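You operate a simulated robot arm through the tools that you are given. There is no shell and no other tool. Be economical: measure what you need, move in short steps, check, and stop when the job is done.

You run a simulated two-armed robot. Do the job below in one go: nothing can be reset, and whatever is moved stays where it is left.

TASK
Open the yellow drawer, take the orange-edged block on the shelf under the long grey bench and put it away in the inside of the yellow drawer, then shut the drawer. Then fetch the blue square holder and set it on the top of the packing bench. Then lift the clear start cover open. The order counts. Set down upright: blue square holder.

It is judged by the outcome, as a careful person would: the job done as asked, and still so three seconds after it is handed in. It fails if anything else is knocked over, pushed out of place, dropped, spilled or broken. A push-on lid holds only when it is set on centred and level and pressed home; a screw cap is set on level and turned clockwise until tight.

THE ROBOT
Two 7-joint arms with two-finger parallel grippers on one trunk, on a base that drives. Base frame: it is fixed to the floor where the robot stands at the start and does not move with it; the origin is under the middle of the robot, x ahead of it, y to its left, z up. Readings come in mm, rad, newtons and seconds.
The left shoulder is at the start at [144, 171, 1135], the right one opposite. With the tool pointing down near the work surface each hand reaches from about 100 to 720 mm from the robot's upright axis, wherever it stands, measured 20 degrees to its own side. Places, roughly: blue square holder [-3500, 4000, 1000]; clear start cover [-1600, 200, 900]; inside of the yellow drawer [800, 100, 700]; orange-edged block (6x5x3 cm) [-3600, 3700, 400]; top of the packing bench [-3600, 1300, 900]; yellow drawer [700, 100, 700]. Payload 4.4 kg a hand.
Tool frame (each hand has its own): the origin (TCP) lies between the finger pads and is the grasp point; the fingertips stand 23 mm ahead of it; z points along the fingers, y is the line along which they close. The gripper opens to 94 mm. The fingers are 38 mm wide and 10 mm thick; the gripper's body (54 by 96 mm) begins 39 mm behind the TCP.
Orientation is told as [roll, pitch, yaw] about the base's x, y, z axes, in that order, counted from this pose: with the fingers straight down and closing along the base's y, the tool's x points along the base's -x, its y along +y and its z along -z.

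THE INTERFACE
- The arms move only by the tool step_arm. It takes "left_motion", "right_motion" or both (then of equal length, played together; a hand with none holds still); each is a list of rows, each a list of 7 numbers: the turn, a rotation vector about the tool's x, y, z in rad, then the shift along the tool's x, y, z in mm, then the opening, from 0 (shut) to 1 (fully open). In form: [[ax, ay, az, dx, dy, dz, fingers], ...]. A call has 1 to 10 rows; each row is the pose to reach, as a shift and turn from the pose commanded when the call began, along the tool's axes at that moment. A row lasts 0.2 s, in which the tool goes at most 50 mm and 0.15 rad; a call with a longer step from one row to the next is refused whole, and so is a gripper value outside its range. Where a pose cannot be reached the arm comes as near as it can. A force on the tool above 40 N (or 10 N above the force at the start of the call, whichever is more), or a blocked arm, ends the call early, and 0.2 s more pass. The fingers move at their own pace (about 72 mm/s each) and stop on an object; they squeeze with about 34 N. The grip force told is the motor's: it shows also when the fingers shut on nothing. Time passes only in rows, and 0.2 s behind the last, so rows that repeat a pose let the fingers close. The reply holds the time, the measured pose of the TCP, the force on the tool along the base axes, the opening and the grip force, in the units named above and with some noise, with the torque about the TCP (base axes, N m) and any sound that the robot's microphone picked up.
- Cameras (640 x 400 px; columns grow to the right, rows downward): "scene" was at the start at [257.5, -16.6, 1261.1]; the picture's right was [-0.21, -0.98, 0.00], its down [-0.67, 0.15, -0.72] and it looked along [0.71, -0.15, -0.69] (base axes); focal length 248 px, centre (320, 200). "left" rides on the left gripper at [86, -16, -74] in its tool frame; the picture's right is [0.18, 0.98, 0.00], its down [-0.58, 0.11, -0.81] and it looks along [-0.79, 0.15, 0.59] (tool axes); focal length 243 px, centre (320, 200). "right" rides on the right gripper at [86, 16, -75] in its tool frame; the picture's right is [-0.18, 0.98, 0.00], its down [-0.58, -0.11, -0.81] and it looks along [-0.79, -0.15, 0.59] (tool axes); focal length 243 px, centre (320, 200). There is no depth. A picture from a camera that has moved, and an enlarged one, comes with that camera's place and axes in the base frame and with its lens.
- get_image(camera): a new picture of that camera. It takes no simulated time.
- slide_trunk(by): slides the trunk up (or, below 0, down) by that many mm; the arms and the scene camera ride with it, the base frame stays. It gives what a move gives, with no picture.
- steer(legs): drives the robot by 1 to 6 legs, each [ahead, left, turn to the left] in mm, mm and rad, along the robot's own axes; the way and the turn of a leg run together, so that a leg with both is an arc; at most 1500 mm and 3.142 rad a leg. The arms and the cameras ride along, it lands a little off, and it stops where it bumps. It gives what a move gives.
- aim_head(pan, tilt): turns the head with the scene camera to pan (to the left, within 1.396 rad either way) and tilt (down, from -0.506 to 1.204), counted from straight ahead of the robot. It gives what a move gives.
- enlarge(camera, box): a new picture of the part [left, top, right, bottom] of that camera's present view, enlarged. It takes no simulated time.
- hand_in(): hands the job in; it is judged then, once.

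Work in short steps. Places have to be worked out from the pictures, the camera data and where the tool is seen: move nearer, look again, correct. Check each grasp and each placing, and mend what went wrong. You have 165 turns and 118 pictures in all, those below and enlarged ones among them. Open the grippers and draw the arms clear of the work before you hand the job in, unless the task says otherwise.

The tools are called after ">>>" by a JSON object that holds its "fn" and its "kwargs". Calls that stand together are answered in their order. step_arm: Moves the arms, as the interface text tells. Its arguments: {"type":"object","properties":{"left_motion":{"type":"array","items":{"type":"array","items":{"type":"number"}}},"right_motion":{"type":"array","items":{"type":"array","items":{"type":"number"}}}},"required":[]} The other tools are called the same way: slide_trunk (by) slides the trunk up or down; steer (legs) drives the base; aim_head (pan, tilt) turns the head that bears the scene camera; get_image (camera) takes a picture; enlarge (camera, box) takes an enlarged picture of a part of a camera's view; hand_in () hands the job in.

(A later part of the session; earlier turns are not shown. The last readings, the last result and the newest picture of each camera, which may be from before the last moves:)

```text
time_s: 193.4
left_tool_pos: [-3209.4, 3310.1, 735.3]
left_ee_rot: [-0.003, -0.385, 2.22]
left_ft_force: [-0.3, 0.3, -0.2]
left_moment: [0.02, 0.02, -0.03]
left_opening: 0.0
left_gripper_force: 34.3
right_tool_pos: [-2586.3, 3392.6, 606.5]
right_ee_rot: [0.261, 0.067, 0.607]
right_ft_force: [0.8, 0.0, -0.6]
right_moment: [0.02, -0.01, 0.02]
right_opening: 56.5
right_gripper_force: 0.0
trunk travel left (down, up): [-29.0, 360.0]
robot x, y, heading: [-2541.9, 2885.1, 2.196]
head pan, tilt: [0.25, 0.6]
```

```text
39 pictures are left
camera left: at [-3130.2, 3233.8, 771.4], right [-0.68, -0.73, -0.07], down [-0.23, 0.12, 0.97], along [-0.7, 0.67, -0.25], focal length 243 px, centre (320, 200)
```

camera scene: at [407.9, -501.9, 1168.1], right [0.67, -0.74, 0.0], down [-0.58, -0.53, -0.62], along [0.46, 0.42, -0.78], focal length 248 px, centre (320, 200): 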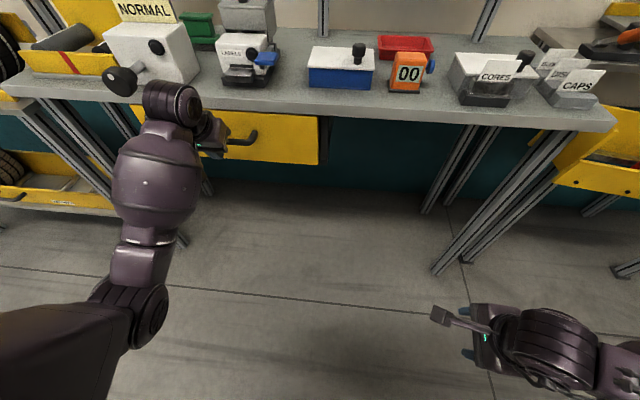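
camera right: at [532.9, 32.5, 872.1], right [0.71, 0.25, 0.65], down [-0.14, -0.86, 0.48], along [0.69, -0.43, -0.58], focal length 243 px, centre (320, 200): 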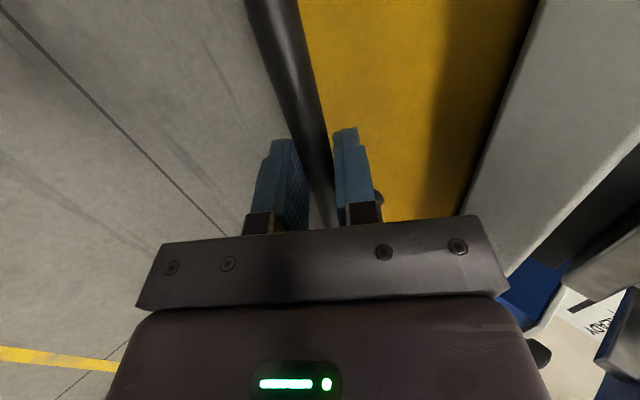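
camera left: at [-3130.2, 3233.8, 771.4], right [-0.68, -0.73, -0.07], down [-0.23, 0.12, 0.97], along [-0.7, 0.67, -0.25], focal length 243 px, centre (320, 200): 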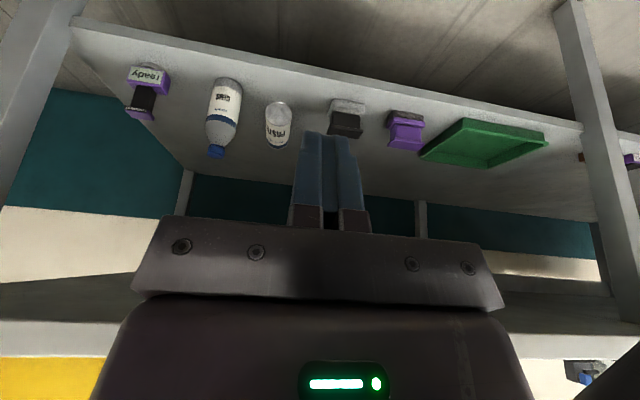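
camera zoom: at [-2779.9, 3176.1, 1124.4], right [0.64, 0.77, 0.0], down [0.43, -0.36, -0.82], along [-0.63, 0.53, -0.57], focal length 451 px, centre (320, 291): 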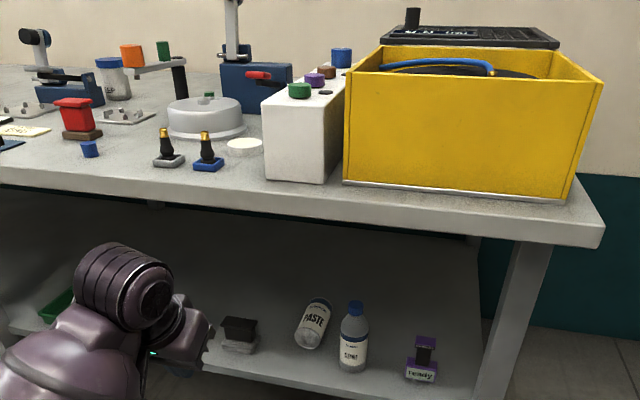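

The can lies along the depth axis at n≈-579, v≈4990–5115. I lower the left hand to z≈585 with fingers open, then drive in under the bench in line with the can.

>>> {"fn": "step_arm", "kwargs": {"left_motion": [[0, 0, 0, 14, 0, 35, 0.4], [0, 0, 0, 28, 0, 70, 0.8], [0, 0, 0, 42, 0, 105, 0.85], [0, 0, 0, 56, 0, 139, 0.85]]}}

>>> {"fn": "steer", "kwargs": {"legs": [[300, -44, 0.006]]}}

>>> {"fn": "get_image", "kwargs": {"camera": "left"}}

```text
time_s: 194.4
left_tool_pos: [-3207.6, 3310.9, 583.9]
left_ee_rot: [0.0, -0.385, 2.217]
left_ft_force: [0.2, -0.9, -0.4]
left_moment: [-0.02, -0.01, 0.02]
left_opening: 80.0
left_gripper_force: 0.0
right_tool_pos: [-2585.7, 3392.9, 606.6]
right_ee_rot: [0.263, 0.067, 0.607]
right_ft_force: [-0.2, -0.8, -0.4]
right_moment: [0.0, 0.0, -0.02]
right_opening: 56.3
right_gripper_force: 0.1
trunk travel left (down, up): [-29.0, 360.0]
robot x, y, heading: [-2544.0, 2883.9, 2.197]
head pan, tilt: [0.25, 0.6]
```

```text
time_s: 196.5
left_tool_pos: [-3352.1, 3578.0, 583.4]
left_ee_rot: [0.002, -0.384, 2.224]
left_ft_force: [-0.5, -0.1, -0.6]
left_moment: [0.0, 0.0, -0.02]
left_opening: 79.9
left_gripper_force: 0.0
right_tool_pos: [-2730.0, 3661.3, 607.6]
right_ee_rot: [0.261, 0.066, 0.614]
right_ft_force: [0.2, -0.8, 0.8]
right_moment: [-0.01, 0.02, 0.03]
right_opening: 56.4
right_gripper_force: 0.1
trunk travel left (down, up): [-29.0, 360.0]
robot x, y, heading: [-2680.8, 3152.5, 2.204]
head pan, tilt: [0.25, 0.6]
```

```text
38 pictures are left
camera left: at [-3273.0, 3500.7, 621.8], right [-0.68, -0.73, -0.07], down [-0.23, 0.12, 0.97], along [-0.7, 0.67, -0.25], focal length 243 px, centre (320, 200)
```

left: 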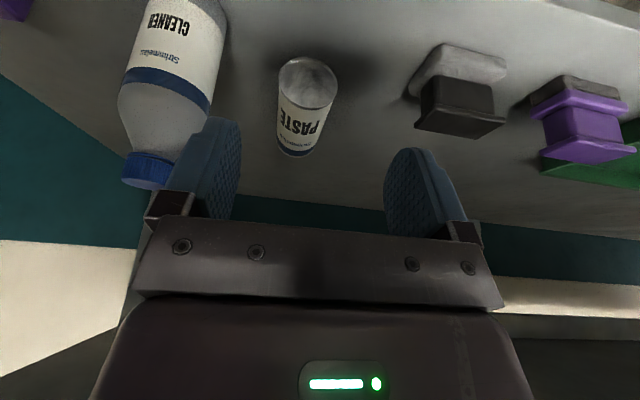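

The hand is aligned with the can (n≈-584). Drive 150 mm further, then descend over the can while bringing the hand near vertical.

>>> {"fn": "steer", "kwargs": {"legs": [[150, 0, 0]]}}

>>> {"fn": "step_arm", "kwargs": {"left_motion": [[0, 0, 0, 10, 0, 23, 0.85], [0, 0, 0, 19, 0, 46, 0.85], [0, 0, 0, 38, 0, 93, 0.85], [0, 0.1, 0, 33, 0, 121, 0.85], [0, 0.2, 0, 27, 0, 140, 0.85]]}}

>>> {"fn": "get_image", "kwargs": {"camera": "left"}}

```text
time_s: 197.8
left_tool_pos: [-3441.3, 3699.5, 585.0]
left_ee_rot: [0.001, -0.385, 2.223]
left_ft_force: [0.1, -0.1, -0.4]
left_moment: [-0.02, 0.0, 0.03]
left_opening: 79.7
left_gripper_force: 0.1
right_tool_pos: [-2818.4, 3784.0, 606.4]
right_ee_rot: [0.261, 0.067, 0.61]
right_ft_force: [0.0, -0.9, 0.0]
right_moment: [-0.02, -0.03, 0.0]
right_opening: 56.4
right_gripper_force: 0.2
trunk travel left (down, up): [-29.0, 360.0]
robot x, y, heading: [-2774.8, 3274.0, 2.202]
head pan, tilt: [0.25, 0.6]
```

```text
refused: row 3 steps farther than a row can; nothing moved
```

```text
37 pictures are left
camera left: at [-3362.0, 3622.8, 621.7], right [-0.68, -0.73, -0.07], down [-0.23, 0.12, 0.97], along [-0.7, 0.67, -0.25], focal length 243 px, centre (320, 200)
```

left: 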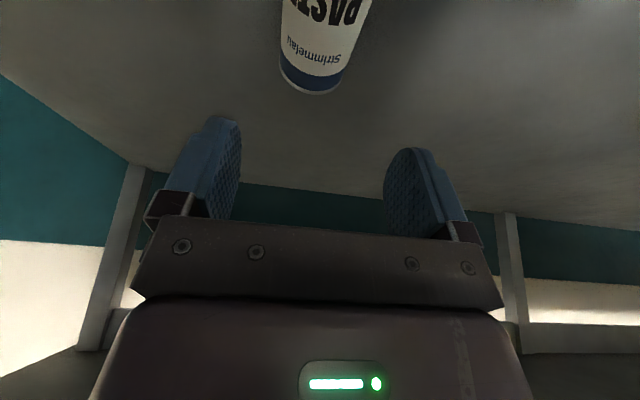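

A row was too long; I resend the descent with finer rows.

>>> {"fn": "step_arm", "kwargs": {"left_motion": [[0, 0, 0, 15, 0, 37, 0.85], [0, 0, 0, 30, 0, 74, 0.85], [0, 0.06, 0, 34, 0, 105, 0.85], [0, 0.15, 0, 28, 0, 135, 0.85], [0, 0.22, 0, 24, 0, 150, 0.85]]}}

>>> {"fn": "get_image", "kwargs": {"camera": "left"}}

```text
time_s: 199.1
left_tool_pos: [-3459.9, 3726.5, 436.9]
left_ee_rot: [0.001, -0.165, 2.223]
left_ft_force: [-0.7, -0.3, 0.1]
left_moment: [-0.01, 0.0, 0.04]
left_opening: 79.6
left_gripper_force: 0.1
right_tool_pos: [-2818.5, 3783.6, 607.5]
right_ee_rot: [0.261, 0.066, 0.611]
right_ft_force: [0.2, 1.2, 0.2]
right_moment: [0.01, -0.01, -0.02]
right_opening: 56.6
right_gripper_force: 0.1
trunk travel left (down, up): [-29.0, 360.0]
robot x, y, heading: [-2775.1, 3273.3, 2.205]
head pan, tilt: [0.25, 0.6]
```

```text
36 pictures are left
camera left: at [-3388.6, 3658.3, 496.2], right [-0.67, -0.74, -0.03], down [-0.36, 0.29, 0.89], along [-0.65, 0.61, -0.46], focal length 243 px, centre (320, 200)
```

left: 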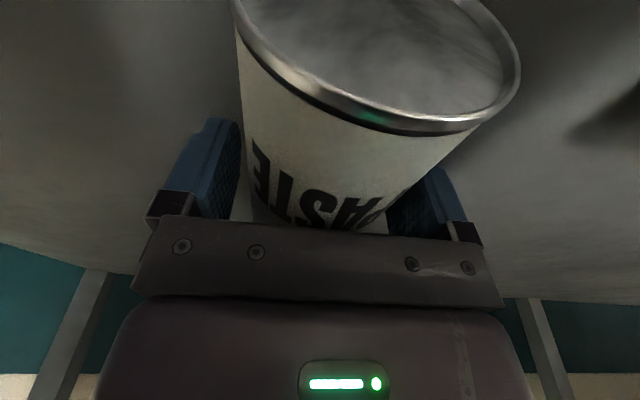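

The can is well between the fingers. Close, and lift about 50 mm.

>>> {"fn": "step_arm", "kwargs": {"left_motion": [[0, 0, 0, 0, 0, 0, 0.5], [0, 0, 0, 0, 0, 0, 0.4], [0, 0, 0, 0, 0, 0, 0.3], [0, 0, 0, 4, 0, -20, 0.2], [0, 0, 0, 8, 0, -50, 0.2]]}}

>>> {"fn": "get_image", "kwargs": {"camera": "left"}}

```text
time_s: 200.2
left_tool_pos: [-3451.0, 3712.1, 486.0]
left_ee_rot: [-0.002, -0.165, 2.221]
left_ft_force: [-0.2, 0.0, -3.4]
left_moment: [0.03, 0.03, 0.0]
left_opening: 61.0
left_gripper_force: 33.4
right_tool_pos: [-2818.3, 3782.7, 605.7]
right_ee_rot: [0.262, 0.067, 0.61]
right_ft_force: [0.8, -0.2, -0.1]
right_moment: [-0.03, 0.01, 0.01]
right_opening: 56.3
right_gripper_force: 0.0
trunk travel left (down, up): [-29.0, 360.0]
robot x, y, heading: [-2774.3, 3272.5, 2.201]
head pan, tilt: [0.25, 0.6]
```

```text
35 pictures are left
camera left: at [-3378.7, 3644.9, 545.1], right [-0.67, -0.74, -0.03], down [-0.36, 0.29, 0.89], along [-0.65, 0.61, -0.45], focal length 243 px, centre (320, 200)
```

left: 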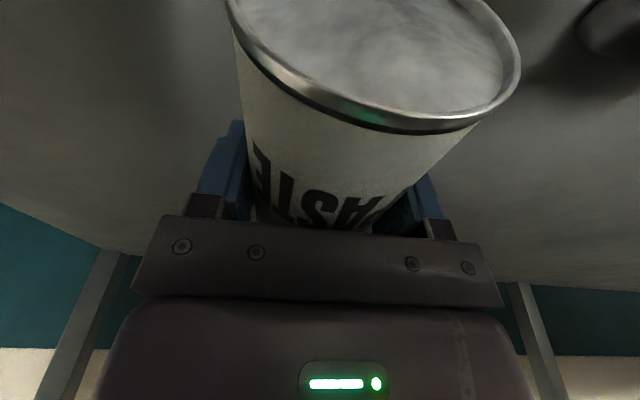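

Can is held (≈0.35 kg, near its centre). Back out from under the bench, then pitch the hand up to bring the can upright.

>>> {"fn": "steer", "kwargs": {"legs": [[-340, 0, 0]]}}

>>> {"fn": "step_arm", "kwargs": {"left_motion": [[0, -0.14, 0, 0, 0, -5, 0.2], [0, -0.28, 0, 0, 0, -10, 0.2], [0, -0.42, 0, 0, 0, -15, 0.2], [0, -0.56, 0, 0, 0, -20, 0.2], [0, -0.7, 0, 0, 0, -25, 0.2], [0, -0.84, 0, 0, 0, -30, 0.2], [0, -0.98, 0, 0, 0, -35, 0.2], [0, -1.12, 0, 0, 0, -40, 0.2], [0, -1.26, 0, 0, 0, -45, 0.2], [0, -1.4, 0, 0, 0, -50, 0.2]]}}

>>> {"fn": "get_image", "kwargs": {"camera": "scene"}}

```text
time_s: 202.5
left_tool_pos: [-3252.0, 3441.5, 485.7]
left_ee_rot: [-0.001, -0.164, 2.221]
left_ft_force: [0.6, -0.2, -3.4]
left_moment: [0.0, 0.01, -0.02]
left_opening: 61.2
left_gripper_force: 34.2
right_tool_pos: [-2618.3, 3510.1, 607.8]
right_ee_rot: [0.263, 0.065, 0.608]
right_ft_force: [-0.4, 0.4, -0.2]
right_moment: [0.01, -0.02, 0.0]
right_opening: 56.3
right_gripper_force: 0.1
trunk travel left (down, up): [-29.0, 360.0]
robot x, y, heading: [-2571.2, 2999.9, 2.207]
head pan, tilt: [0.25, 0.6]
```

```text
time_s: 204.9
left_tool_pos: [-3271.3, 3415.5, 534.7]
left_ee_rot: [1.42, -1.498, 0.796]
left_ft_force: [0.1, 0.2, -4.2]
left_moment: [0.0, 0.0, -0.01]
left_opening: 61.2
left_gripper_force: 34.1
right_tool_pos: [-2619.2, 3509.8, 606.7]
right_ee_rot: [0.258, 0.059, 0.61]
right_ft_force: [0.4, 0.5, 0.2]
right_moment: [0.0, 0.02, -0.02]
right_opening: 56.3
right_gripper_force: 0.1
trunk travel left (down, up): [-29.0, 360.0]
robot x, y, heading: [-2571.0, 2999.3, 2.201]
head pan, tilt: [0.25, 0.6]
stopped in row 10 (left hand): the arm was blocked; the commanded pose is now the measured one
```

```text
34 pictures are left
camera scene: at [-2814.9, 3292.0, 1122.9], right [0.64, 0.77, 0.0], down [0.44, -0.36, -0.82], along [-0.63, 0.53, -0.57], focal length 248 px, centre (320, 200)
```

scene: 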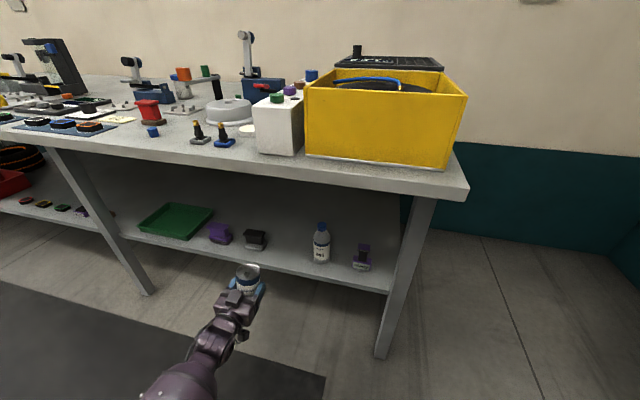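

The can is nearly upright in the hand. I'll first stand it near the shelf edge (so the hand camera stays in front of the shelf), then re-grip from above and shift it back to its place. Drive in.

>>> {"fn": "steer", "kwargs": {"legs": [[218, -25, 0]]}}

>>> {"fn": "step_arm", "kwargs": {"left_motion": [[0, 0, 0, 15, 0, 0, 0.2], [0, 0, 0, 30, 0, 0, 0.2], [0, 0, 0, 42, 0, 0, 0.2]]}}

>>> {"fn": "aim_head", "kwargs": {"pan": 0.3, "tilt": 0.85}}

>>> {"fn": "enlarge", "kwargs": {"camera": "scene", "box": [180, 100, 440, 300]}}

```text
time_s: 206.6
left_tool_pos: [-3380.3, 3603.4, 538.1]
left_ee_rot: [1.525, -1.504, 0.692]
left_ft_force: [-0.7, 0.3, -3.9]
left_moment: [0.0, -0.05, -0.05]
left_opening: 61.0
left_gripper_force: 34.3
right_tool_pos: [-2728.4, 3698.6, 608.8]
right_ee_rot: [0.263, 0.06, 0.611]
right_ft_force: [0.2, 1.0, 0.0]
right_moment: [-0.02, -0.02, 0.02]
right_opening: 56.4
right_gripper_force: 0.0
trunk travel left (down, up): [-29.0, 360.0]
robot x, y, heading: [-2680.8, 3191.0, 2.198]
head pan, tilt: [0.25, 0.6]
```

```text
time_s: 207.3
left_tool_pos: [-3384.8, 3596.7, 494.6]
left_ee_rot: [1.477, -1.494, 0.74]
left_ft_force: [-0.1, -0.7, -4.0]
left_moment: [0.0, -0.02, 0.02]
left_opening: 60.9
left_gripper_force: 33.9
right_tool_pos: [-2728.4, 3697.4, 609.2]
right_ee_rot: [0.263, 0.061, 0.611]
right_ft_force: [-0.5, 0.1, -0.8]
right_moment: [0.0, 0.01, -0.01]
right_opening: 56.3
right_gripper_force: 0.0
trunk travel left (down, up): [-29.0, 360.0]
robot x, y, heading: [-2678.6, 3188.6, 2.202]
head pan, tilt: [0.25, 0.6]
```

```text
time_s: 208.1
left_tool_pos: [-3385.6, 3595.5, 495.8]
left_ee_rot: [1.487, -1.494, 0.727]
left_ft_force: [0.3, 0.2, -3.7]
left_moment: [-0.01, -0.02, 0.01]
left_opening: 61.0
left_gripper_force: 34.2
right_tool_pos: [-2726.6, 3697.3, 608.4]
right_ee_rot: [0.263, 0.061, 0.612]
right_ft_force: [-0.8, 0.1, -0.2]
right_moment: [-0.01, 0.02, -0.01]
right_opening: 56.3
right_gripper_force: 0.0
trunk travel left (down, up): [-29.0, 360.0]
robot x, y, heading: [-2675.9, 3192.8, 2.202]
head pan, tilt: [0.3, 0.85]
```

```text
2.00 times, centred on (310, 200) of scene
camera zoom: at [-2916.8, 3467.6, 1104.2], right [0.6, 0.8, 0.01], down [0.6, -0.45, -0.66], along [-0.53, 0.4, -0.75], focal length 496 px, centre (340, 200)
```

zoom: 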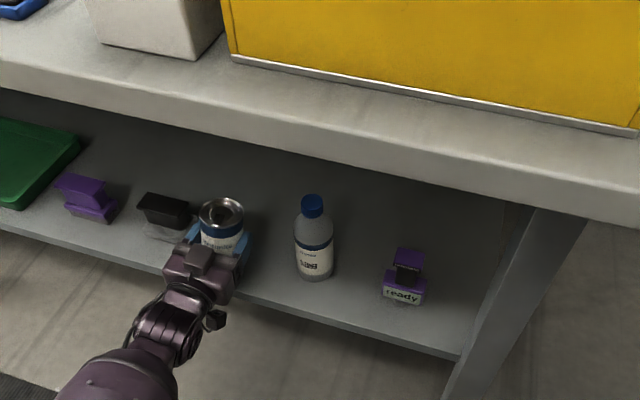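

Can is upright above the shelf near the edge, pod in front of the shelf. Lower gently to contact.

>>> {"fn": "step_arm", "kwargs": {"left_motion": [[0, 0, 0, 8, 0, 0, 0.2], [0, 0, 0, 16, 0, 0, 0.2], [0, 0, 0, 23, 0, 0, 0.2], [0, 0, 0, 30, 0, 0, 0.2], [0, 0, 0, 36, 0, 0, 0.2], [0, 0, 0, 42, 0, 0, 0.2], [0, 0, 0, 48, 0, 0, 0.2]]}}

>>> {"fn": "enlarge", "kwargs": {"camera": "scene", "box": [210, 160, 330, 260]}}

```text
time_s: 209.7
left_tool_pos: [-3389.4, 3595.6, 454.6]
left_ee_rot: [1.626, -1.493, 0.59]
left_ft_force: [-3.5, -9.5, 28.6]
left_moment: [0.25, -0.34, -0.09]
left_opening: 61.1
left_gripper_force: 34.1
right_tool_pos: [-2727.6, 3697.7, 610.5]
right_ee_rot: [0.267, 0.062, 0.612]
right_ft_force: [0.0, -0.6, -0.5]
right_moment: [0.01, 0.02, -0.03]
right_opening: 56.4
right_gripper_force: 0.0
trunk travel left (down, up): [-29.0, 360.0]
robot x, y, heading: [-2679.4, 3190.6, 2.207]
head pan, tilt: [0.3, 0.85]
```

```text
4.00 times, centred on (270, 210) of scene
camera zoom: at [-2914.4, 3466.4, 1105.2], right [0.6, 0.8, 0.0], down [0.6, -0.44, -0.66], along [-0.53, 0.4, -0.75], focal length 993 px, centre (520, 160)
```

zoom: 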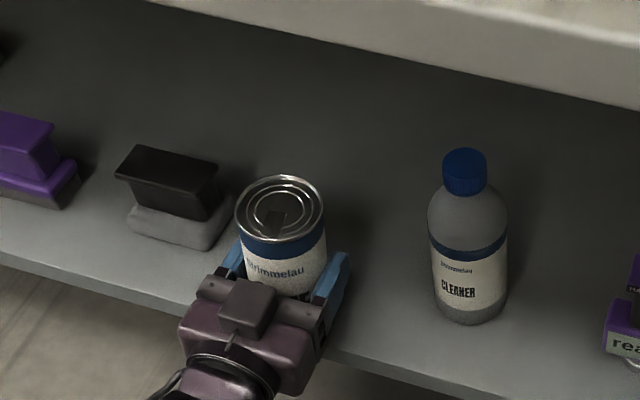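

The can stands on the shelf (29 N contact), almost vertical. Open the fingers slightly to let it settle.

>>> {"fn": "step_arm", "kwargs": {"left_motion": [[0, 0, 0, -2, 0, 0, 0.7], [0, 0, 0, -2, 0, 0, 0.72], [0, 0, 0, -2, 0, 0, 0.75]]}}

>>> {"fn": "enlarge", "kwargs": {"camera": "scene", "box": [210, 160, 330, 260]}}

```text
time_s: 210.5
left_tool_pos: [-3387.8, 3598.2, 454.9]
left_ee_rot: [1.571, -1.494, 0.648]
left_ft_force: [-0.5, 0.2, -0.1]
left_moment: [0.0, -0.01, 0.0]
left_opening: 70.5
left_gripper_force: 0.1
right_tool_pos: [-2726.8, 3697.4, 608.9]
right_ee_rot: [0.266, 0.063, 0.61]
right_ft_force: [0.0, 0.5, -0.3]
right_moment: [-0.03, -0.03, 0.0]
right_opening: 56.5
right_gripper_force: 0.1
trunk travel left (down, up): [-29.0, 360.0]
robot x, y, heading: [-2674.0, 3190.5, 2.203]
head pan, tilt: [0.3, 0.85]
```

```text
4.00 times, centred on (270, 210) of scene
camera zoom: at [-2914.6, 3468.6, 1104.7], right [0.6, 0.8, 0.0], down [0.6, -0.45, -0.66], along [-0.53, 0.4, -0.75], focal length 993 px, centre (520, 160)
```

zoom: 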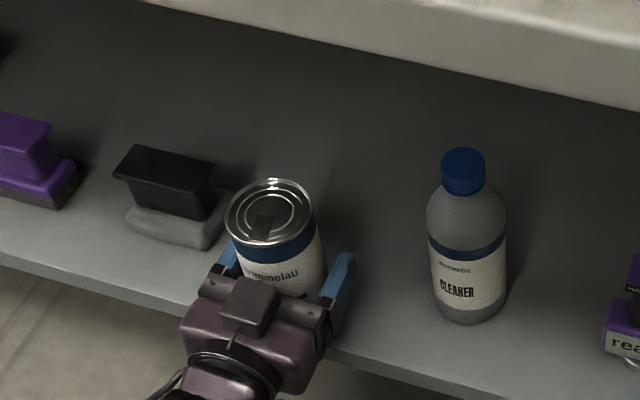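

The can stands upright. To return it to its original spot (~60 mm deeper), I re-grip it near the top so the pod clears the shelf, lift a hair and drive it in.

>>> {"fn": "step_arm", "kwargs": {"left_motion": [[0, 0, 0, -20, 0, 0, 0.75], [0, 0, 0, -40, 0, 0, 0.75], [0, 0, 0, -54, 0, 0, 0.75], [0, 0, 0, -54, 0, 0, 0.4], [0, 0, 0, -54, 0, 0, 0.3], [0, 0, 0, -54, 0, 0, 0.3], [0, 0, 0, -60, 0, 0, 0.3]]}}

>>> {"fn": "steer", "kwargs": {"legs": [[55, -10, 0]]}}

>>> {"fn": "enlarge", "kwargs": {"camera": "scene", "box": [210, 140, 350, 260]}}

```text
time_s: 212.1
left_tool_pos: [-3382.3, 3604.1, 509.3]
left_ee_rot: [1.496, -1.496, 0.72]
left_ft_force: [-0.1, -0.6, -4.0]
left_moment: [0.03, 0.01, -0.02]
left_opening: 61.0
left_gripper_force: 34.1
right_tool_pos: [-2725.5, 3699.9, 606.8]
right_ee_rot: [0.261, 0.065, 0.61]
right_ft_force: [-0.3, -0.6, -0.6]
right_moment: [0.03, 0.0, 0.02]
right_opening: 56.7
right_gripper_force: 0.0
trunk travel left (down, up): [-29.0, 360.0]
robot x, y, heading: [-2679.5, 3190.9, 2.203]
head pan, tilt: [0.3, 0.85]
```

```text
time_s: 213.1
left_tool_pos: [-3398.5, 3638.6, 509.8]
left_ee_rot: [1.422, -1.498, 0.799]
left_ft_force: [5.1, -5.4, 9.6]
left_moment: [-1.19, -1.17, 0.08]
left_opening: 60.9
left_gripper_force: 33.6
right_tool_pos: [-2745.6, 3739.1, 607.6]
right_ee_rot: [0.263, 0.064, 0.611]
right_ft_force: [-0.3, 0.9, -0.2]
right_moment: [-0.01, 0.04, 0.0]
right_opening: 56.6
right_gripper_force: 0.0
trunk travel left (down, up): [-29.0, 360.0]
robot x, y, heading: [-2698.2, 3231.6, 2.209]
head pan, tilt: [0.3, 0.85]
stopped in leg 1: the force on the tool passed its limit at 159 N (the readings are from after the stop); the commanded pose is now the measured one
```

```text
3.33 times, centred on (280, 200) of scene
camera zoom: at [-2932.3, 3509.7, 1103.9], right [0.6, 0.8, 0.0], down [0.6, -0.45, -0.66], along [-0.53, 0.39, -0.75], focal length 827 px, centre (453, 200)
```

zoom: 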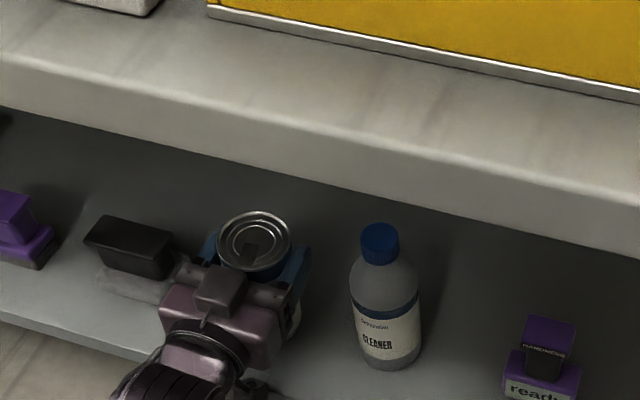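

The pod met the shelf edge; the can is now at v≈4945, n≈-585, within ~2 cm of where it stood. Back 6 mm, lower it and release.

>>> {"fn": "steer", "kwargs": {"legs": [[-6, 0, 0]]}}

>>> {"fn": "step_arm", "kwargs": {"left_motion": [[0, 0, 0, 3, 0, 0, 0.3], [0, 0, 0, 6, 0, 0, 0.3], [0, 0, 0, 8, 0, 0, 0.3]]}}

>>> {"fn": "enlarge", "kwargs": {"camera": "scene", "box": [210, 140, 350, 260]}}

```text
time_s: 213.8
left_tool_pos: [-3395.3, 3633.0, 508.3]
left_ee_rot: [1.39, -1.498, 0.829]
left_ft_force: [0.0, -0.5, -3.6]
left_moment: [0.0, -0.01, -0.02]
left_opening: 60.9
left_gripper_force: 34.0
right_tool_pos: [-2742.7, 3733.4, 607.1]
right_ee_rot: [0.264, 0.063, 0.613]
right_ft_force: [0.2, 0.4, 1.0]
right_moment: [0.0, -0.01, 0.0]
right_opening: 56.4
right_gripper_force: 0.0
trunk travel left (down, up): [-29.0, 360.0]
robot x, y, heading: [-2694.9, 3223.7, 2.208]
head pan, tilt: [0.3, 0.85]
```

```text
time_s: 214.6
left_tool_pos: [-3395.3, 3632.0, 502.8]
left_ee_rot: [1.435, -1.497, 0.785]
left_ft_force: [6.9, -5.1, 9.8]
left_moment: [-1.2, -1.12, 0.04]
left_opening: 60.9
left_gripper_force: 34.2
right_tool_pos: [-2743.4, 3732.7, 607.7]
right_ee_rot: [0.265, 0.065, 0.613]
right_ft_force: [0.0, 0.3, 0.4]
right_moment: [-0.02, -0.02, 0.0]
right_opening: 56.6
right_gripper_force: 0.1
trunk travel left (down, up): [-29.0, 360.0]
robot x, y, heading: [-2692.6, 3222.8, 2.202]
head pan, tilt: [0.3, 0.85]
```

```text
3.33 times, centred on (280, 200) of scene
camera zoom: at [-2928.8, 3504.7, 1104.2], right [0.6, 0.8, 0.0], down [0.6, -0.45, -0.66], along [-0.53, 0.39, -0.75], focal length 827 px, centre (453, 200)
```

zoom: 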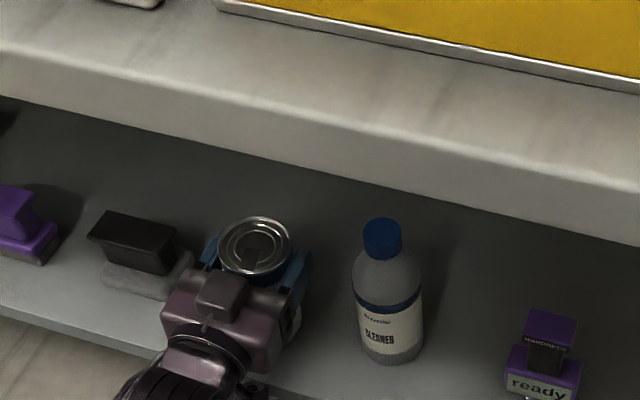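

The can is back at shelf level (TCP 503 equals its grip height when standing). Release and withdraw straight back.

>>> {"fn": "step_arm", "kwargs": {"left_motion": [[0, 0, 0, 0, 0, 0, 0.68], [0, 0, 0, 0, 0, 0, 0.78], [0, 0, 0, -4, 0, 0, 0.8]]}}

>>> {"fn": "steer", "kwargs": {"legs": [[-260, 0, 0]]}}

>>> {"fn": "aim_head", "kwargs": {"pan": 0.3, "tilt": 0.7}}

>>> {"fn": "get_image", "kwargs": {"camera": "scene"}}

```text
time_s: 215.4
left_tool_pos: [-3395.7, 3634.1, 503.9]
left_ee_rot: [1.376, -1.497, 0.844]
left_ft_force: [0.1, -1.1, 0.7]
left_moment: [0.02, -0.01, -0.02]
left_opening: 75.5
left_gripper_force: 0.7
right_tool_pos: [-2742.2, 3733.0, 606.3]
right_ee_rot: [0.263, 0.065, 0.613]
right_ft_force: [-0.5, 0.0, -1.1]
right_moment: [-0.02, -0.01, 0.03]
right_opening: 56.3
right_gripper_force: 0.0
trunk travel left (down, up): [-29.0, 360.0]
robot x, y, heading: [-2695.7, 3225.2, 2.206]
head pan, tilt: [0.3, 0.85]
```

```text
time_s: 217.3
left_tool_pos: [-3243.8, 3427.3, 504.8]
left_ee_rot: [1.397, -1.497, 0.82]
left_ft_force: [-0.3, -0.1, -0.3]
left_moment: [-0.01, -0.01, 0.0]
left_opening: 75.2
left_gripper_force: 0.0
right_tool_pos: [-2590.0, 3527.8, 606.4]
right_ee_rot: [0.264, 0.064, 0.615]
right_ft_force: [0.2, -0.2, -0.5]
right_moment: [0.01, 0.01, -0.01]
right_opening: 56.4
right_gripper_force: 0.2
trunk travel left (down, up): [-29.0, 360.0]
robot x, y, heading: [-2544.6, 3017.9, 2.2]
head pan, tilt: [0.3, 0.85]
```

```text
time_s: 218.0
left_tool_pos: [-3243.8, 3425.8, 504.7]
left_ee_rot: [1.395, -1.498, 0.824]
left_ft_force: [0.8, 0.1, 0.3]
left_moment: [-0.03, -0.02, 0.01]
left_opening: 75.2
left_gripper_force: 0.1
right_tool_pos: [-2591.2, 3527.6, 607.1]
right_ee_rot: [0.263, 0.064, 0.612]
right_ft_force: [0.6, 0.0, 0.1]
right_moment: [0.01, -0.02, 0.01]
right_opening: 56.4
right_gripper_force: 0.1
trunk travel left (down, up): [-29.0, 360.0]
robot x, y, heading: [-2543.7, 3019.2, 2.206]
head pan, tilt: [0.3, 0.7]
```

```text
28 pictures are left
camera scene: at [-2783.5, 3302.9, 1115.8], right [0.6, 0.8, 0.0], down [0.52, -0.38, -0.76], along [-0.61, 0.46, -0.64], focal length 248 px, centre (320, 200)
```

scene: 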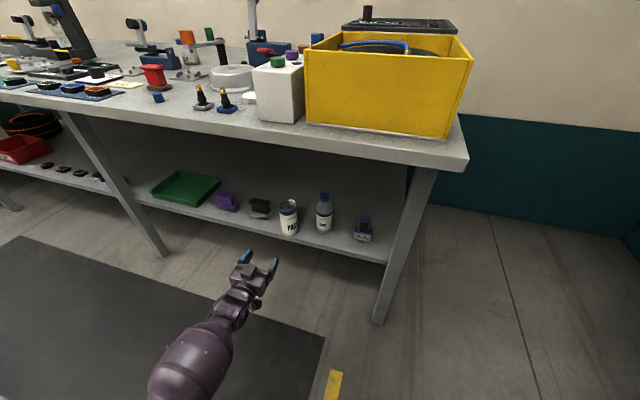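

The can is upright again in its place. Now for the holder: triangulated at n≈-696, v≈4836, bench top z≈878. Raise the trunk and bring the left hand to near vertical, above bench height.

>>> {"fn": "slide_trunk", "kwargs": {"by": 355}}

>>> {"fn": "step_arm", "kwargs": {"left_motion": [[0, 0.13, 0, -10, 0, 0, 0.75], [0, 0.26, 0, -20, 0, 0, 0.7], [0, 0.39, 0, -30, 0, 0, 0.65], [0, 0.52, 0, -40, 0, 0, 0.65], [0, 0.65, 0, -50, 0, 0, 0.65], [0, 0.78, 0, -60, 0, 0, 0.65], [0, 0.91, 0, -70, 0, 0, 0.65], [0, 1.04, 0, -80, 0, 0, 0.65], [0, 1.17, 0, -90, 0, 0, 0.65], [0, 1.29, 0, -100, 0, 0, 0.65]]}}

```text
time_s: 221.4
left_tool_pos: [-3253.9, 3440.6, 915.1]
left_ee_rot: [2.311, -1.475, -0.087]
left_ft_force: [-0.2, 0.0, -0.2]
left_moment: [0.02, 0.0, 0.0]
left_opening: 75.1
left_gripper_force: 0.1
right_tool_pos: [-2590.4, 3527.4, 961.8]
right_ee_rot: [0.264, 0.064, 0.614]
right_ft_force: [0.4, -0.1, -0.4]
right_moment: [-0.04, 0.0, -0.01]
right_opening: 56.4
right_gripper_force: 0.0
trunk travel left (down, up): [-384.0, 5.0]
robot x, y, heading: [-2544.7, 3018.2, 2.206]
head pan, tilt: [0.3, 0.7]
```

```text
time_s: 223.6
left_tool_pos: [-3244.6, 3440.0, 1014.1]
left_ee_rot: [0.074, -0.341, 2.199]
left_ft_force: [0.9, 0.0, -0.1]
left_moment: [-0.02, -0.01, 0.0]
left_opening: 61.2
left_gripper_force: 0.1
right_tool_pos: [-2590.5, 3528.1, 962.5]
right_ee_rot: [0.264, 0.065, 0.613]
right_ft_force: [1.1, 0.2, 0.0]
right_moment: [-0.01, 0.02, 0.03]
right_opening: 56.3
right_gripper_force: 0.0
trunk travel left (down, up): [-384.0, 5.0]
robot x, y, heading: [-2543.5, 3017.5, 2.2]
head pan, tilt: [0.3, 0.7]
```

Trim roll and tilt, and shift the base left 117 and ahead 70; then look through the left hand camera.

>>> {"fn": "step_arm", "kwargs": {"left_motion": [[0.037, 0.07, 0, 0, 0, 0, 0.65], [0.074, 0.14, 0, 0, 0, 0, 0.65]]}}

>>> {"fn": "steer", "kwargs": {"legs": [[60, 117, 0]]}}

>>> {"fn": "get_image", "kwargs": {"camera": "left"}}

```text
time_s: 224.2
left_tool_pos: [-3245.2, 3439.6, 1015.4]
left_ee_rot: [-0.001, -0.202, 2.204]
left_ft_force: [0.0, -0.2, 0.4]
left_moment: [0.0, -0.02, 0.01]
left_opening: 61.2
left_gripper_force: 0.1
right_tool_pos: [-2591.6, 3527.0, 960.9]
right_ee_rot: [0.263, 0.065, 0.611]
right_ft_force: [0.0, -0.3, -0.3]
right_moment: [-0.01, 0.01, -0.01]
right_opening: 56.3
right_gripper_force: 0.1
trunk travel left (down, up): [-384.0, 5.0]
robot x, y, heading: [-2543.9, 3018.5, 2.203]
head pan, tilt: [0.3, 0.7]
```

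```text
time_s: 225.9
left_tool_pos: [-3373.8, 3419.9, 1013.6]
left_ee_rot: [-0.002, -0.205, 2.203]
left_ft_force: [-0.5, 1.7, 0.1]
left_moment: [-0.01, -0.02, 0.04]
left_opening: 61.0
left_gripper_force: 0.1
right_tool_pos: [-2720.6, 3505.6, 961.7]
right_ee_rot: [0.263, 0.064, 0.611]
right_ft_force: [0.1, -0.5, 0.3]
right_moment: [-0.01, -0.02, -0.02]
right_opening: 56.5
right_gripper_force: 0.0
trunk travel left (down, up): [-384.0, 5.0]
robot x, y, heading: [-2675.0, 2997.0, 2.204]
head pan, tilt: [0.3, 0.7]
```

```text
27 pictures are left
camera left: at [-3302.1, 3348.7, 1069.9], right [-0.69, -0.73, -0.04], down [-0.33, 0.26, 0.91], along [-0.65, 0.64, -0.42], focal length 243 px, centre (320, 200)
```

left: 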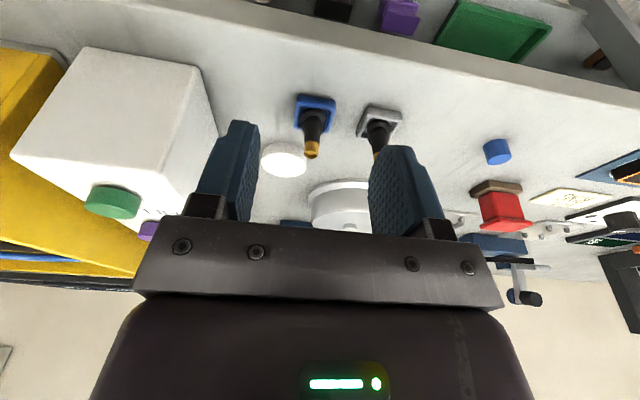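

Blue tray confirmed at n≈-699, v≈4834. Move the hand over it and descend most of the way.

>>> {"fn": "step_arm", "kwargs": {"left_motion": [[0, 0, 0, -40, 2, 8, 0.65], [0, 0, 0, -80, 4, 17, 0.65], [0, 0, 0, -73, 4, 52, 0.65], [0, 0, 0, -66, 4, 84, 0.65]]}}

>>> {"fn": "get_image", "kwargs": {"camera": "left"}}

```text
time_s: 226.9
left_tool_pos: [-3391.2, 3444.7, 1005.7]
left_ee_rot: [-0.002, -0.204, 2.204]
left_ft_force: [-0.3, -0.2, -0.8]
left_moment: [0.0, 0.01, -0.03]
left_opening: 61.1
left_gripper_force: 0.0
left hand out of reach, approached as far as the arm can: row 1, 2, 3, 4
right_tool_pos: [-2721.1, 3506.3, 961.2]
right_ee_rot: [0.264, 0.063, 0.611]
right_ft_force: [-0.3, 0.4, 0.4]
right_moment: [0.01, 0.01, 0.03]
right_opening: 56.5
right_gripper_force: 0.1
trunk travel left (down, up): [-384.0, 5.0]
robot x, y, heading: [-2675.3, 2998.3, 2.201]
head pan, tilt: [0.3, 0.7]
```

```text
26 pictures are left
camera left: at [-3319.5, 3374.7, 1062.2], right [-0.69, -0.73, -0.04], down [-0.33, 0.26, 0.91], along [-0.65, 0.64, -0.42], focal length 243 px, centre (320, 200)
```

left: 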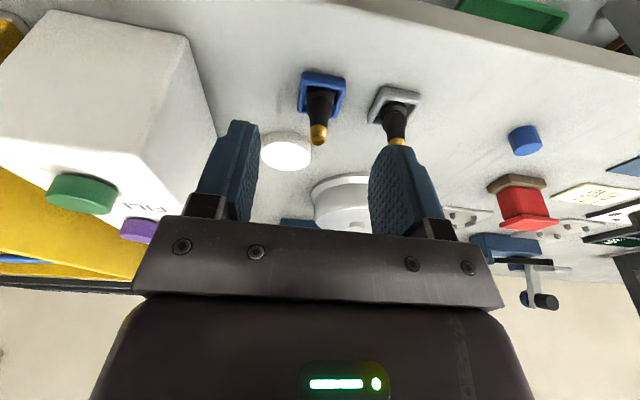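

Arm extension is at its limit, so I use base and trunk: ahead 51, left 5, then trunk down 60, and look.

>>> {"fn": "steer", "kwargs": {"legs": [[51, 5, 0.003]]}}

>>> {"fn": "slide_trunk", "kwargs": {"by": -55}}

>>> {"fn": "get_image", "kwargs": {"camera": "left"}}

```text
time_s: 227.8
left_tool_pos: [-3427.0, 3483.6, 1006.0]
left_ee_rot: [-0.002, -0.203, 2.208]
left_ft_force: [-0.6, -0.1, -0.1]
left_moment: [-0.04, 0.0, -0.03]
left_opening: 60.9
left_gripper_force: 0.1
right_tool_pos: [-2756.7, 3544.7, 960.8]
right_ee_rot: [0.262, 0.063, 0.614]
right_ft_force: [0.2, -0.4, -0.4]
right_moment: [-0.05, -0.04, 0.0]
right_opening: 56.8
right_gripper_force: 0.0
trunk travel left (down, up): [-384.0, 5.0]
robot x, y, heading: [-2710.4, 3036.4, 2.204]
head pan, tilt: [0.3, 0.7]
```

```text
time_s: 228.8
left_tool_pos: [-3426.4, 3481.7, 952.7]
left_ee_rot: [-0.002, -0.206, 2.206]
left_ft_force: [0.0, -1.0, -0.9]
left_moment: [0.02, -0.04, 0.0]
left_opening: 60.9
left_gripper_force: 0.0
right_tool_pos: [-2755.4, 3544.0, 908.5]
right_ee_rot: [0.262, 0.065, 0.615]
right_ft_force: [-0.4, -0.5, 0.0]
right_moment: [-0.03, 0.0, -0.01]
right_opening: 56.7
right_gripper_force: 0.0
trunk travel left (down, up): [-329.0, 60.0]
robot x, y, heading: [-2709.2, 3033.6, 2.204]
head pan, tilt: [0.3, 0.7]
```

```text
25 pictures are left
camera left: at [-3354.4, 3411.4, 1008.2], right [-0.68, -0.73, -0.04], down [-0.33, 0.26, 0.91], along [-0.65, 0.63, -0.42], focal length 243 px, centre (320, 200)
```

left: 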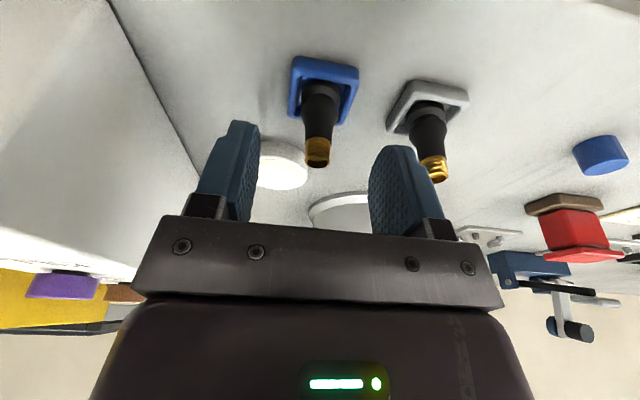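

Aligned within a few mm (tray n≈-701, v≈4839; TCP n≈-701, v≈4834). Lower the trunk another 43 mm.

>>> {"fn": "slide_trunk", "kwargs": {"by": -43}}

>>> {"fn": "get_image", "kwargs": {"camera": "left"}}

```text
time_s: 229.7
left_tool_pos: [-3426.8, 3481.9, 908.8]
left_ee_rot: [0.001, -0.204, 2.206]
left_ft_force: [0.7, -0.2, -0.8]
left_moment: [-0.03, 0.01, 0.04]
left_opening: 61.2
left_gripper_force: 0.1
right_tool_pos: [-2755.4, 3544.7, 865.4]
right_ee_rot: [0.263, 0.066, 0.614]
right_ft_force: [0.1, 0.6, -0.5]
right_moment: [-0.01, 0.03, 0.0]
right_opening: 56.3
right_gripper_force: 0.1
trunk travel left (down, up): [-286.0, 103.0]
robot x, y, heading: [-2708.2, 3036.8, 2.2]
head pan, tilt: [0.3, 0.7]
```

```text
24 pictures are left
camera left: at [-3354.4, 3411.4, 964.0], right [-0.68, -0.73, -0.04], down [-0.33, 0.26, 0.91], along [-0.65, 0.63, -0.42], focal length 243 px, centre (320, 200)
```

left: 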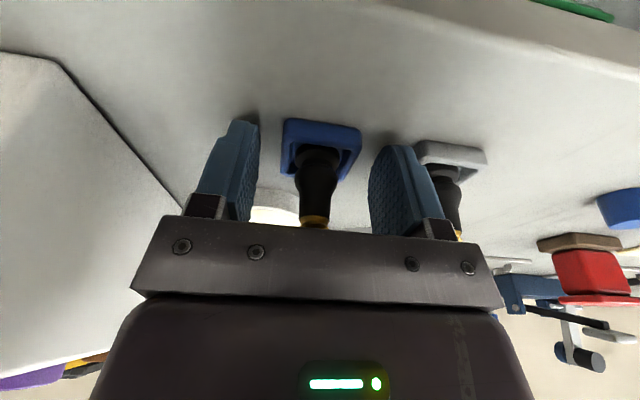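

The tray is squarely between the fingers. Close and check.

>>> {"fn": "step_arm", "kwargs": {"left_motion": [[0, 0, 0, 0, 0, 0, 0.5], [0, 0, 0, 0, 0, 0, 0.3], [0, 0, 0, 0, 0, 0, 0.2], [0, 0, 0, 0, 0, 0, 0.2]]}}

>>> {"fn": "slide_trunk", "kwargs": {"by": 40}}

>>> {"fn": "get_image", "kwargs": {"camera": "left"}}

```text
time_s: 230.7
left_tool_pos: [-3425.4, 3483.5, 907.7]
left_ee_rot: [0.002, -0.205, 2.206]
left_ft_force: [2.5, 0.5, -0.8]
left_moment: [0.05, -0.07, -0.9]
left_opening: 39.0
left_gripper_force: 44.6
right_tool_pos: [-2754.7, 3544.8, 863.3]
right_ee_rot: [0.264, 0.065, 0.613]
right_ft_force: [-0.6, -0.2, -1.3]
right_moment: [0.0, 0.02, -0.02]
right_opening: 56.4
right_gripper_force: 0.0
trunk travel left (down, up): [-286.0, 103.0]
robot x, y, heading: [-2707.7, 3038.9, 2.209]
head pan, tilt: [0.3, 0.7]
```

```text
time_s: 231.1
left_tool_pos: [-3425.0, 3483.1, 910.7]
left_ee_rot: [-0.001, -0.191, 2.203]
left_ft_force: [-20.4, 19.3, -23.5]
left_moment: [1.06, 0.74, -1.61]
left_opening: 39.1
left_gripper_force: 45.3
right_tool_pos: [-2757.9, 3547.2, 876.9]
right_ee_rot: [0.262, 0.062, 0.611]
right_ft_force: [0.1, -0.8, -0.8]
right_moment: [-0.01, -0.01, -0.02]
right_opening: 56.5
right_gripper_force: 0.1
trunk travel left (down, up): [-298.0, 90.0]
robot x, y, heading: [-2709.4, 3033.9, 2.205]
head pan, tilt: [0.3, 0.7]
stopped: the force on the tool passed its limit at 56 N (the readings are from after the stop); the commanded pose is now the measured one
```

```text
23 pictures are left
camera left: at [-3354.5, 3411.8, 966.7], right [-0.69, -0.73, -0.04], down [-0.33, 0.27, 0.9], along [-0.65, 0.63, -0.43], focal length 243 px, centre (320, 200)
```

left: 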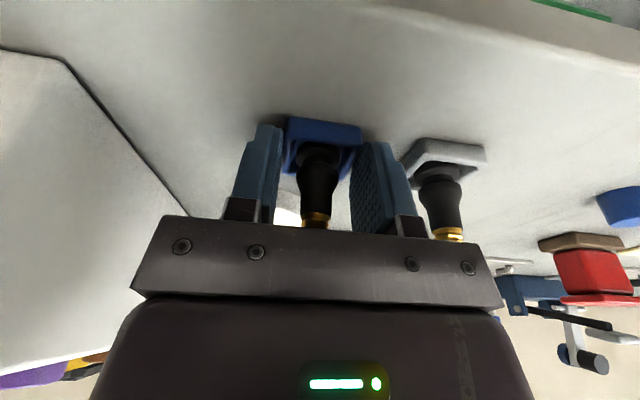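

Lifting meets 56 N: that tray is fixed to the bench, so it isn't the holder meant. Release gently without moving it, and rise clear.

>>> {"fn": "step_arm", "kwargs": {"left_motion": [[0, 0, 0, 0, 0, 0, 0.5], [0, 0, 0, 0, 0, 0, 0.62], [0, 0, 0, 0, 0, 0, 0.65]]}}

>>> {"fn": "slide_trunk", "kwargs": {"by": 90}}

>>> {"fn": "aim_head", "kwargs": {"pan": -0.25, "tilt": 0.5}}

>>> {"fn": "get_image", "kwargs": {"camera": "scene"}}

```text
time_s: 231.9
left_tool_pos: [-3424.1, 3478.8, 913.7]
left_ee_rot: [-0.002, -0.19, 2.207]
left_ft_force: [0.8, -0.2, 0.1]
left_moment: [-0.02, -0.04, 0.0]
left_opening: 61.2
left_gripper_force: 0.0
right_tool_pos: [-2756.1, 3545.4, 878.0]
right_ee_rot: [0.266, 0.064, 0.612]
right_ft_force: [-0.6, -0.4, -1.2]
right_moment: [0.02, -0.02, -0.01]
right_opening: 56.6
right_gripper_force: 0.1
trunk travel left (down, up): [-298.0, 90.0]
robot x, y, heading: [-2706.1, 3034.8, 2.206]
head pan, tilt: [0.3, 0.7]
```

```text
time_s: 233.2
left_tool_pos: [-3422.2, 3479.3, 1003.5]
left_ee_rot: [-0.002, -0.193, 2.204]
left_ft_force: [-0.1, 0.0, 0.4]
left_moment: [-0.01, -0.02, -0.01]
left_opening: 61.1
left_gripper_force: 0.1
right_tool_pos: [-2755.4, 3545.9, 969.1]
right_ee_rot: [0.265, 0.063, 0.613]
right_ft_force: [0.5, 0.1, 0.6]
right_moment: [-0.03, -0.01, 0.01]
right_opening: 56.4
right_gripper_force: 0.1
trunk travel left (down, up): [-388.0, 0.0]
robot x, y, heading: [-2702.5, 3036.6, 2.206]
head pan, tilt: [0.3, 0.7]
```

```text
time_s: 234.1
left_tool_pos: [-3423.0, 3480.4, 1004.3]
left_ee_rot: [-0.002, -0.192, 2.205]
left_ft_force: [0.3, 0.1, 0.2]
left_moment: [0.01, 0.01, 0.0]
left_opening: 60.8
left_gripper_force: 0.0
right_tool_pos: [-2755.6, 3545.3, 968.4]
right_ee_rot: [0.267, 0.066, 0.613]
right_ft_force: [0.2, -0.1, 1.0]
right_moment: [-0.02, -0.01, -0.02]
right_opening: 56.4
right_gripper_force: 0.1
trunk travel left (down, up): [-388.0, 0.0]
robot x, y, heading: [-2703.5, 3034.9, 2.206]
head pan, tilt: [-0.25, 0.499]
```

```text
22 pictures are left
camera scene: at [-2776.6, 3167.1, 1535.7], right [0.93, 0.38, 0.0], down [0.18, -0.44, -0.88], along [-0.33, 0.81, -0.48], focal length 248 px, centre (320, 200)
```

scene: 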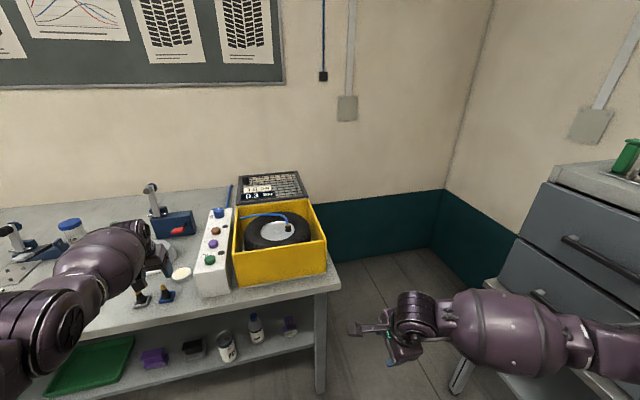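

>>> {"fn": "enlarge", "kwargs": {"camera": "scene", "box": [165, 150, 345, 310]}}

```text
2.50 times, centred on (255, 230) of scene
camera zoom: at [-2776.6, 3167.1, 1535.7], right [0.93, 0.38, 0.0], down [0.18, -0.44, -0.88], along [-0.33, 0.81, -0.48], focal length 620 px, centre (482, 125)
```

zoom: 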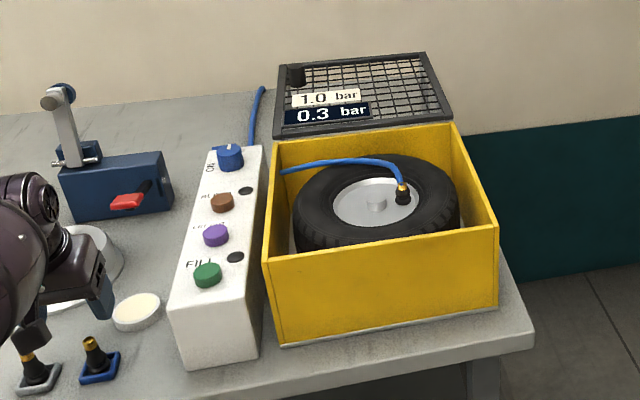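

The tray is a fixture, so I search for the real holder: zoom hard around the hinted place (-3500, 4000, 1000) behind the white box and crate.

>>> {"fn": "enlarge", "kwargs": {"camera": "scene", "box": [200, 160, 320, 235]}}

>>> {"fn": "aim_head", "kwargs": {"pan": 0.45, "tilt": 0.45}}

>>> {"fn": "get_image", "kwargs": {"camera": "scene"}}

```text
5.33 times, centred on (260, 198) of scene
camera zoom: at [-2776.6, 3167.1, 1535.7], right [0.93, 0.38, 0.0], down [0.18, -0.44, -0.88], along [-0.33, 0.81, -0.48], focal length 1323 px, centre (640, 213)
```

zoom: 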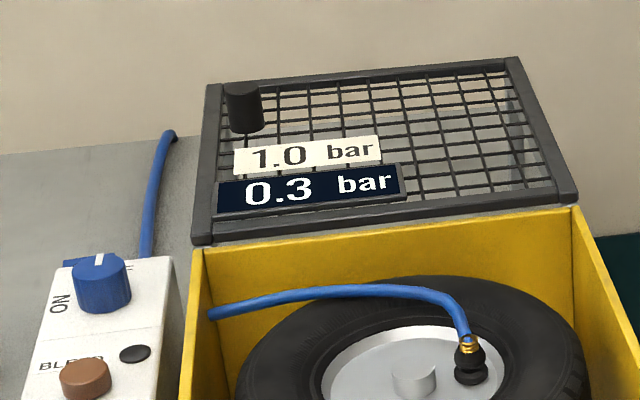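

```text
time_s: 235.2
left_tool_pos: [-3423.2, 3480.1, 1002.8]
left_ee_rot: [-0.002, -0.191, 2.208]
left_ft_force: [1.0, 0.6, 0.1]
left_moment: [-0.02, -0.01, 0.03]
left_opening: 61.1
left_gripper_force: 0.0
right_tool_pos: [-2755.9, 3545.1, 967.1]
right_ee_rot: [0.269, 0.064, 0.613]
right_ft_force: [-0.4, -0.3, -0.3]
right_moment: [0.02, 0.02, -0.01]
right_opening: 56.5
right_gripper_force: 0.1
trunk travel left (down, up): [-388.0, 0.0]
robot x, y, heading: [-2706.9, 3033.6, 2.201]
head pan, tilt: [0.45, 0.45]
```

```text
19 pictures are left
camera scene: at [-2823.6, 3125.9, 1540.2], right [0.47, 0.88, 0.0], down [0.38, -0.2, -0.9], along [-0.8, 0.42, -0.44], focal length 248 px, centre (320, 200)
```

scene: 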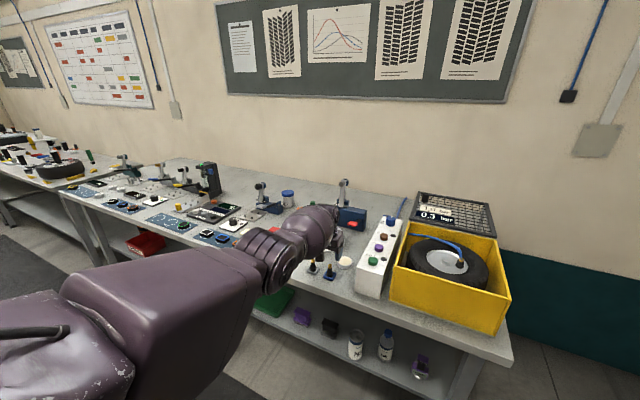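

No movable blue holder is visible there yet, but the area behind the crate is hidden. I raise the left hand and bring its camera over the crate to look behind.

>>> {"fn": "step_arm", "kwargs": {"left_motion": [[0, 0, 0, 0, 0, -45, 0.6], [0, 0, 0, 5, 0, -90, 0.6], [0, 0, 0, 10, 0, -135, 0.6], [0, 0, 0, 15, 0, -180, 0.6], [0, 0, 0, 20, 0, -220, 0.6]]}}

>>> {"fn": "steer", "kwargs": {"legs": [[0, -180, 0], [200, 0, 0]]}}

>>> {"fn": "get_image", "kwargs": {"camera": "left"}}

```text
time_s: 236.4
left_tool_pos: [-3385.9, 3429.3, 1217.3]
left_ee_rot: [-0.004, -0.19, 2.206]
left_ft_force: [0.1, 0.0, 0.9]
left_moment: [0.03, 0.02, 0.03]
left_opening: 56.3
left_gripper_force: 0.0
right_tool_pos: [-2755.3, 3544.6, 967.7]
right_ee_rot: [0.265, 0.064, 0.612]
right_ft_force: [0.5, -0.1, 0.3]
right_moment: [-0.01, 0.01, 0.01]
right_opening: 56.4
right_gripper_force: 0.1
trunk travel left (down, up): [-388.0, 0.0]
robot x, y, heading: [-2707.2, 3033.7, 2.202]
head pan, tilt: [0.45, 0.45]
```

```text
time_s: 239.8
left_tool_pos: [-3361.5, 3695.9, 1214.3]
left_ee_rot: [-0.002, -0.193, 2.207]
left_ft_force: [-0.5, 0.2, 0.1]
left_moment: [-0.01, 0.0, -0.01]
left_opening: 56.4
left_gripper_force: 0.1
right_tool_pos: [-2731.4, 3812.5, 965.9]
right_ee_rot: [0.264, 0.064, 0.615]
right_ft_force: [-0.2, 0.3, -0.8]
right_moment: [-0.03, -0.04, -0.01]
right_opening: 56.1
right_gripper_force: 0.2
trunk travel left (down, up): [-388.0, 0.0]
robot x, y, heading: [-2679.3, 3304.7, 2.203]
head pan, tilt: [0.45, 0.45]
```

```text
18 pictures are left
camera left: at [-3290.5, 3626.7, 1272.4], right [-0.68, -0.73, -0.04], down [-0.34, 0.27, 0.9], along [-0.65, 0.63, -0.43], focal length 243 px, centre (320, 200)
```

left: 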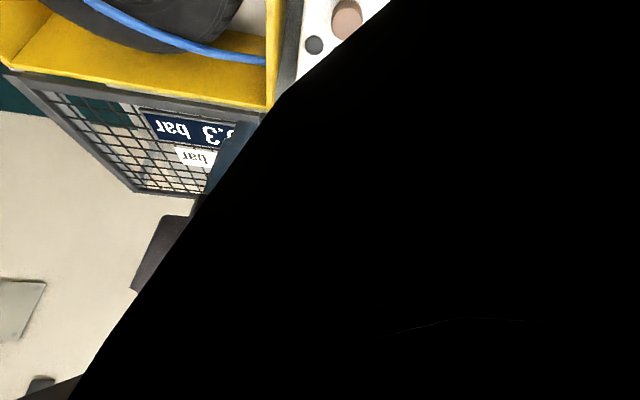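

Nothing blue hides there. I check whether the blue tray shifted from my grip (i.e. whether it is really fixed), comparing it with the grey one.

>>> {"fn": "aim_head", "kwargs": {"pan": 0.75, "tilt": 0.75}}

>>> {"fn": "get_image", "kwargs": {"camera": "scene"}}

```text
time_s: 240.6
left_tool_pos: [-3361.4, 3694.5, 1216.5]
left_ee_rot: [-0.002, -0.192, 2.206]
left_ft_force: [-0.1, -0.1, -0.2]
left_moment: [0.0, -0.01, -0.02]
left_opening: 56.3
left_gripper_force: 0.2
right_tool_pos: [-2729.9, 3812.1, 967.9]
right_ee_rot: [0.266, 0.064, 0.614]
right_ft_force: [0.2, -0.2, -0.3]
right_moment: [0.0, 0.02, 0.02]
right_opening: 56.2
right_gripper_force: 0.0
trunk travel left (down, up): [-388.0, 0.0]
robot x, y, heading: [-2682.5, 3300.7, 2.205]
head pan, tilt: [0.75, 0.75]
```

```text
17 pictures are left
camera scene: at [-2798.4, 3364.7, 1513.9], right [0.19, 0.98, 0.0], down [0.67, -0.13, -0.73], along [-0.72, 0.14, -0.68], focal length 248 px, centre (320, 200)
```

scene: 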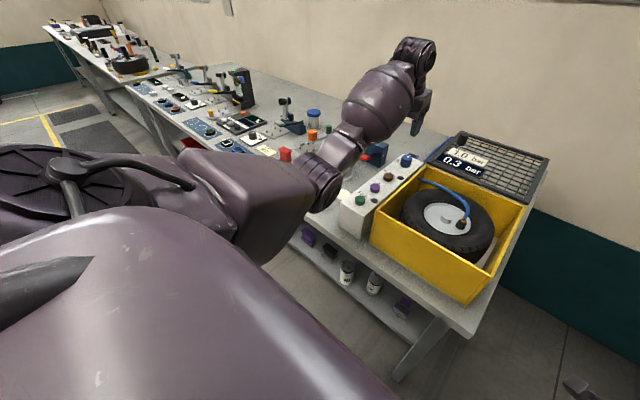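

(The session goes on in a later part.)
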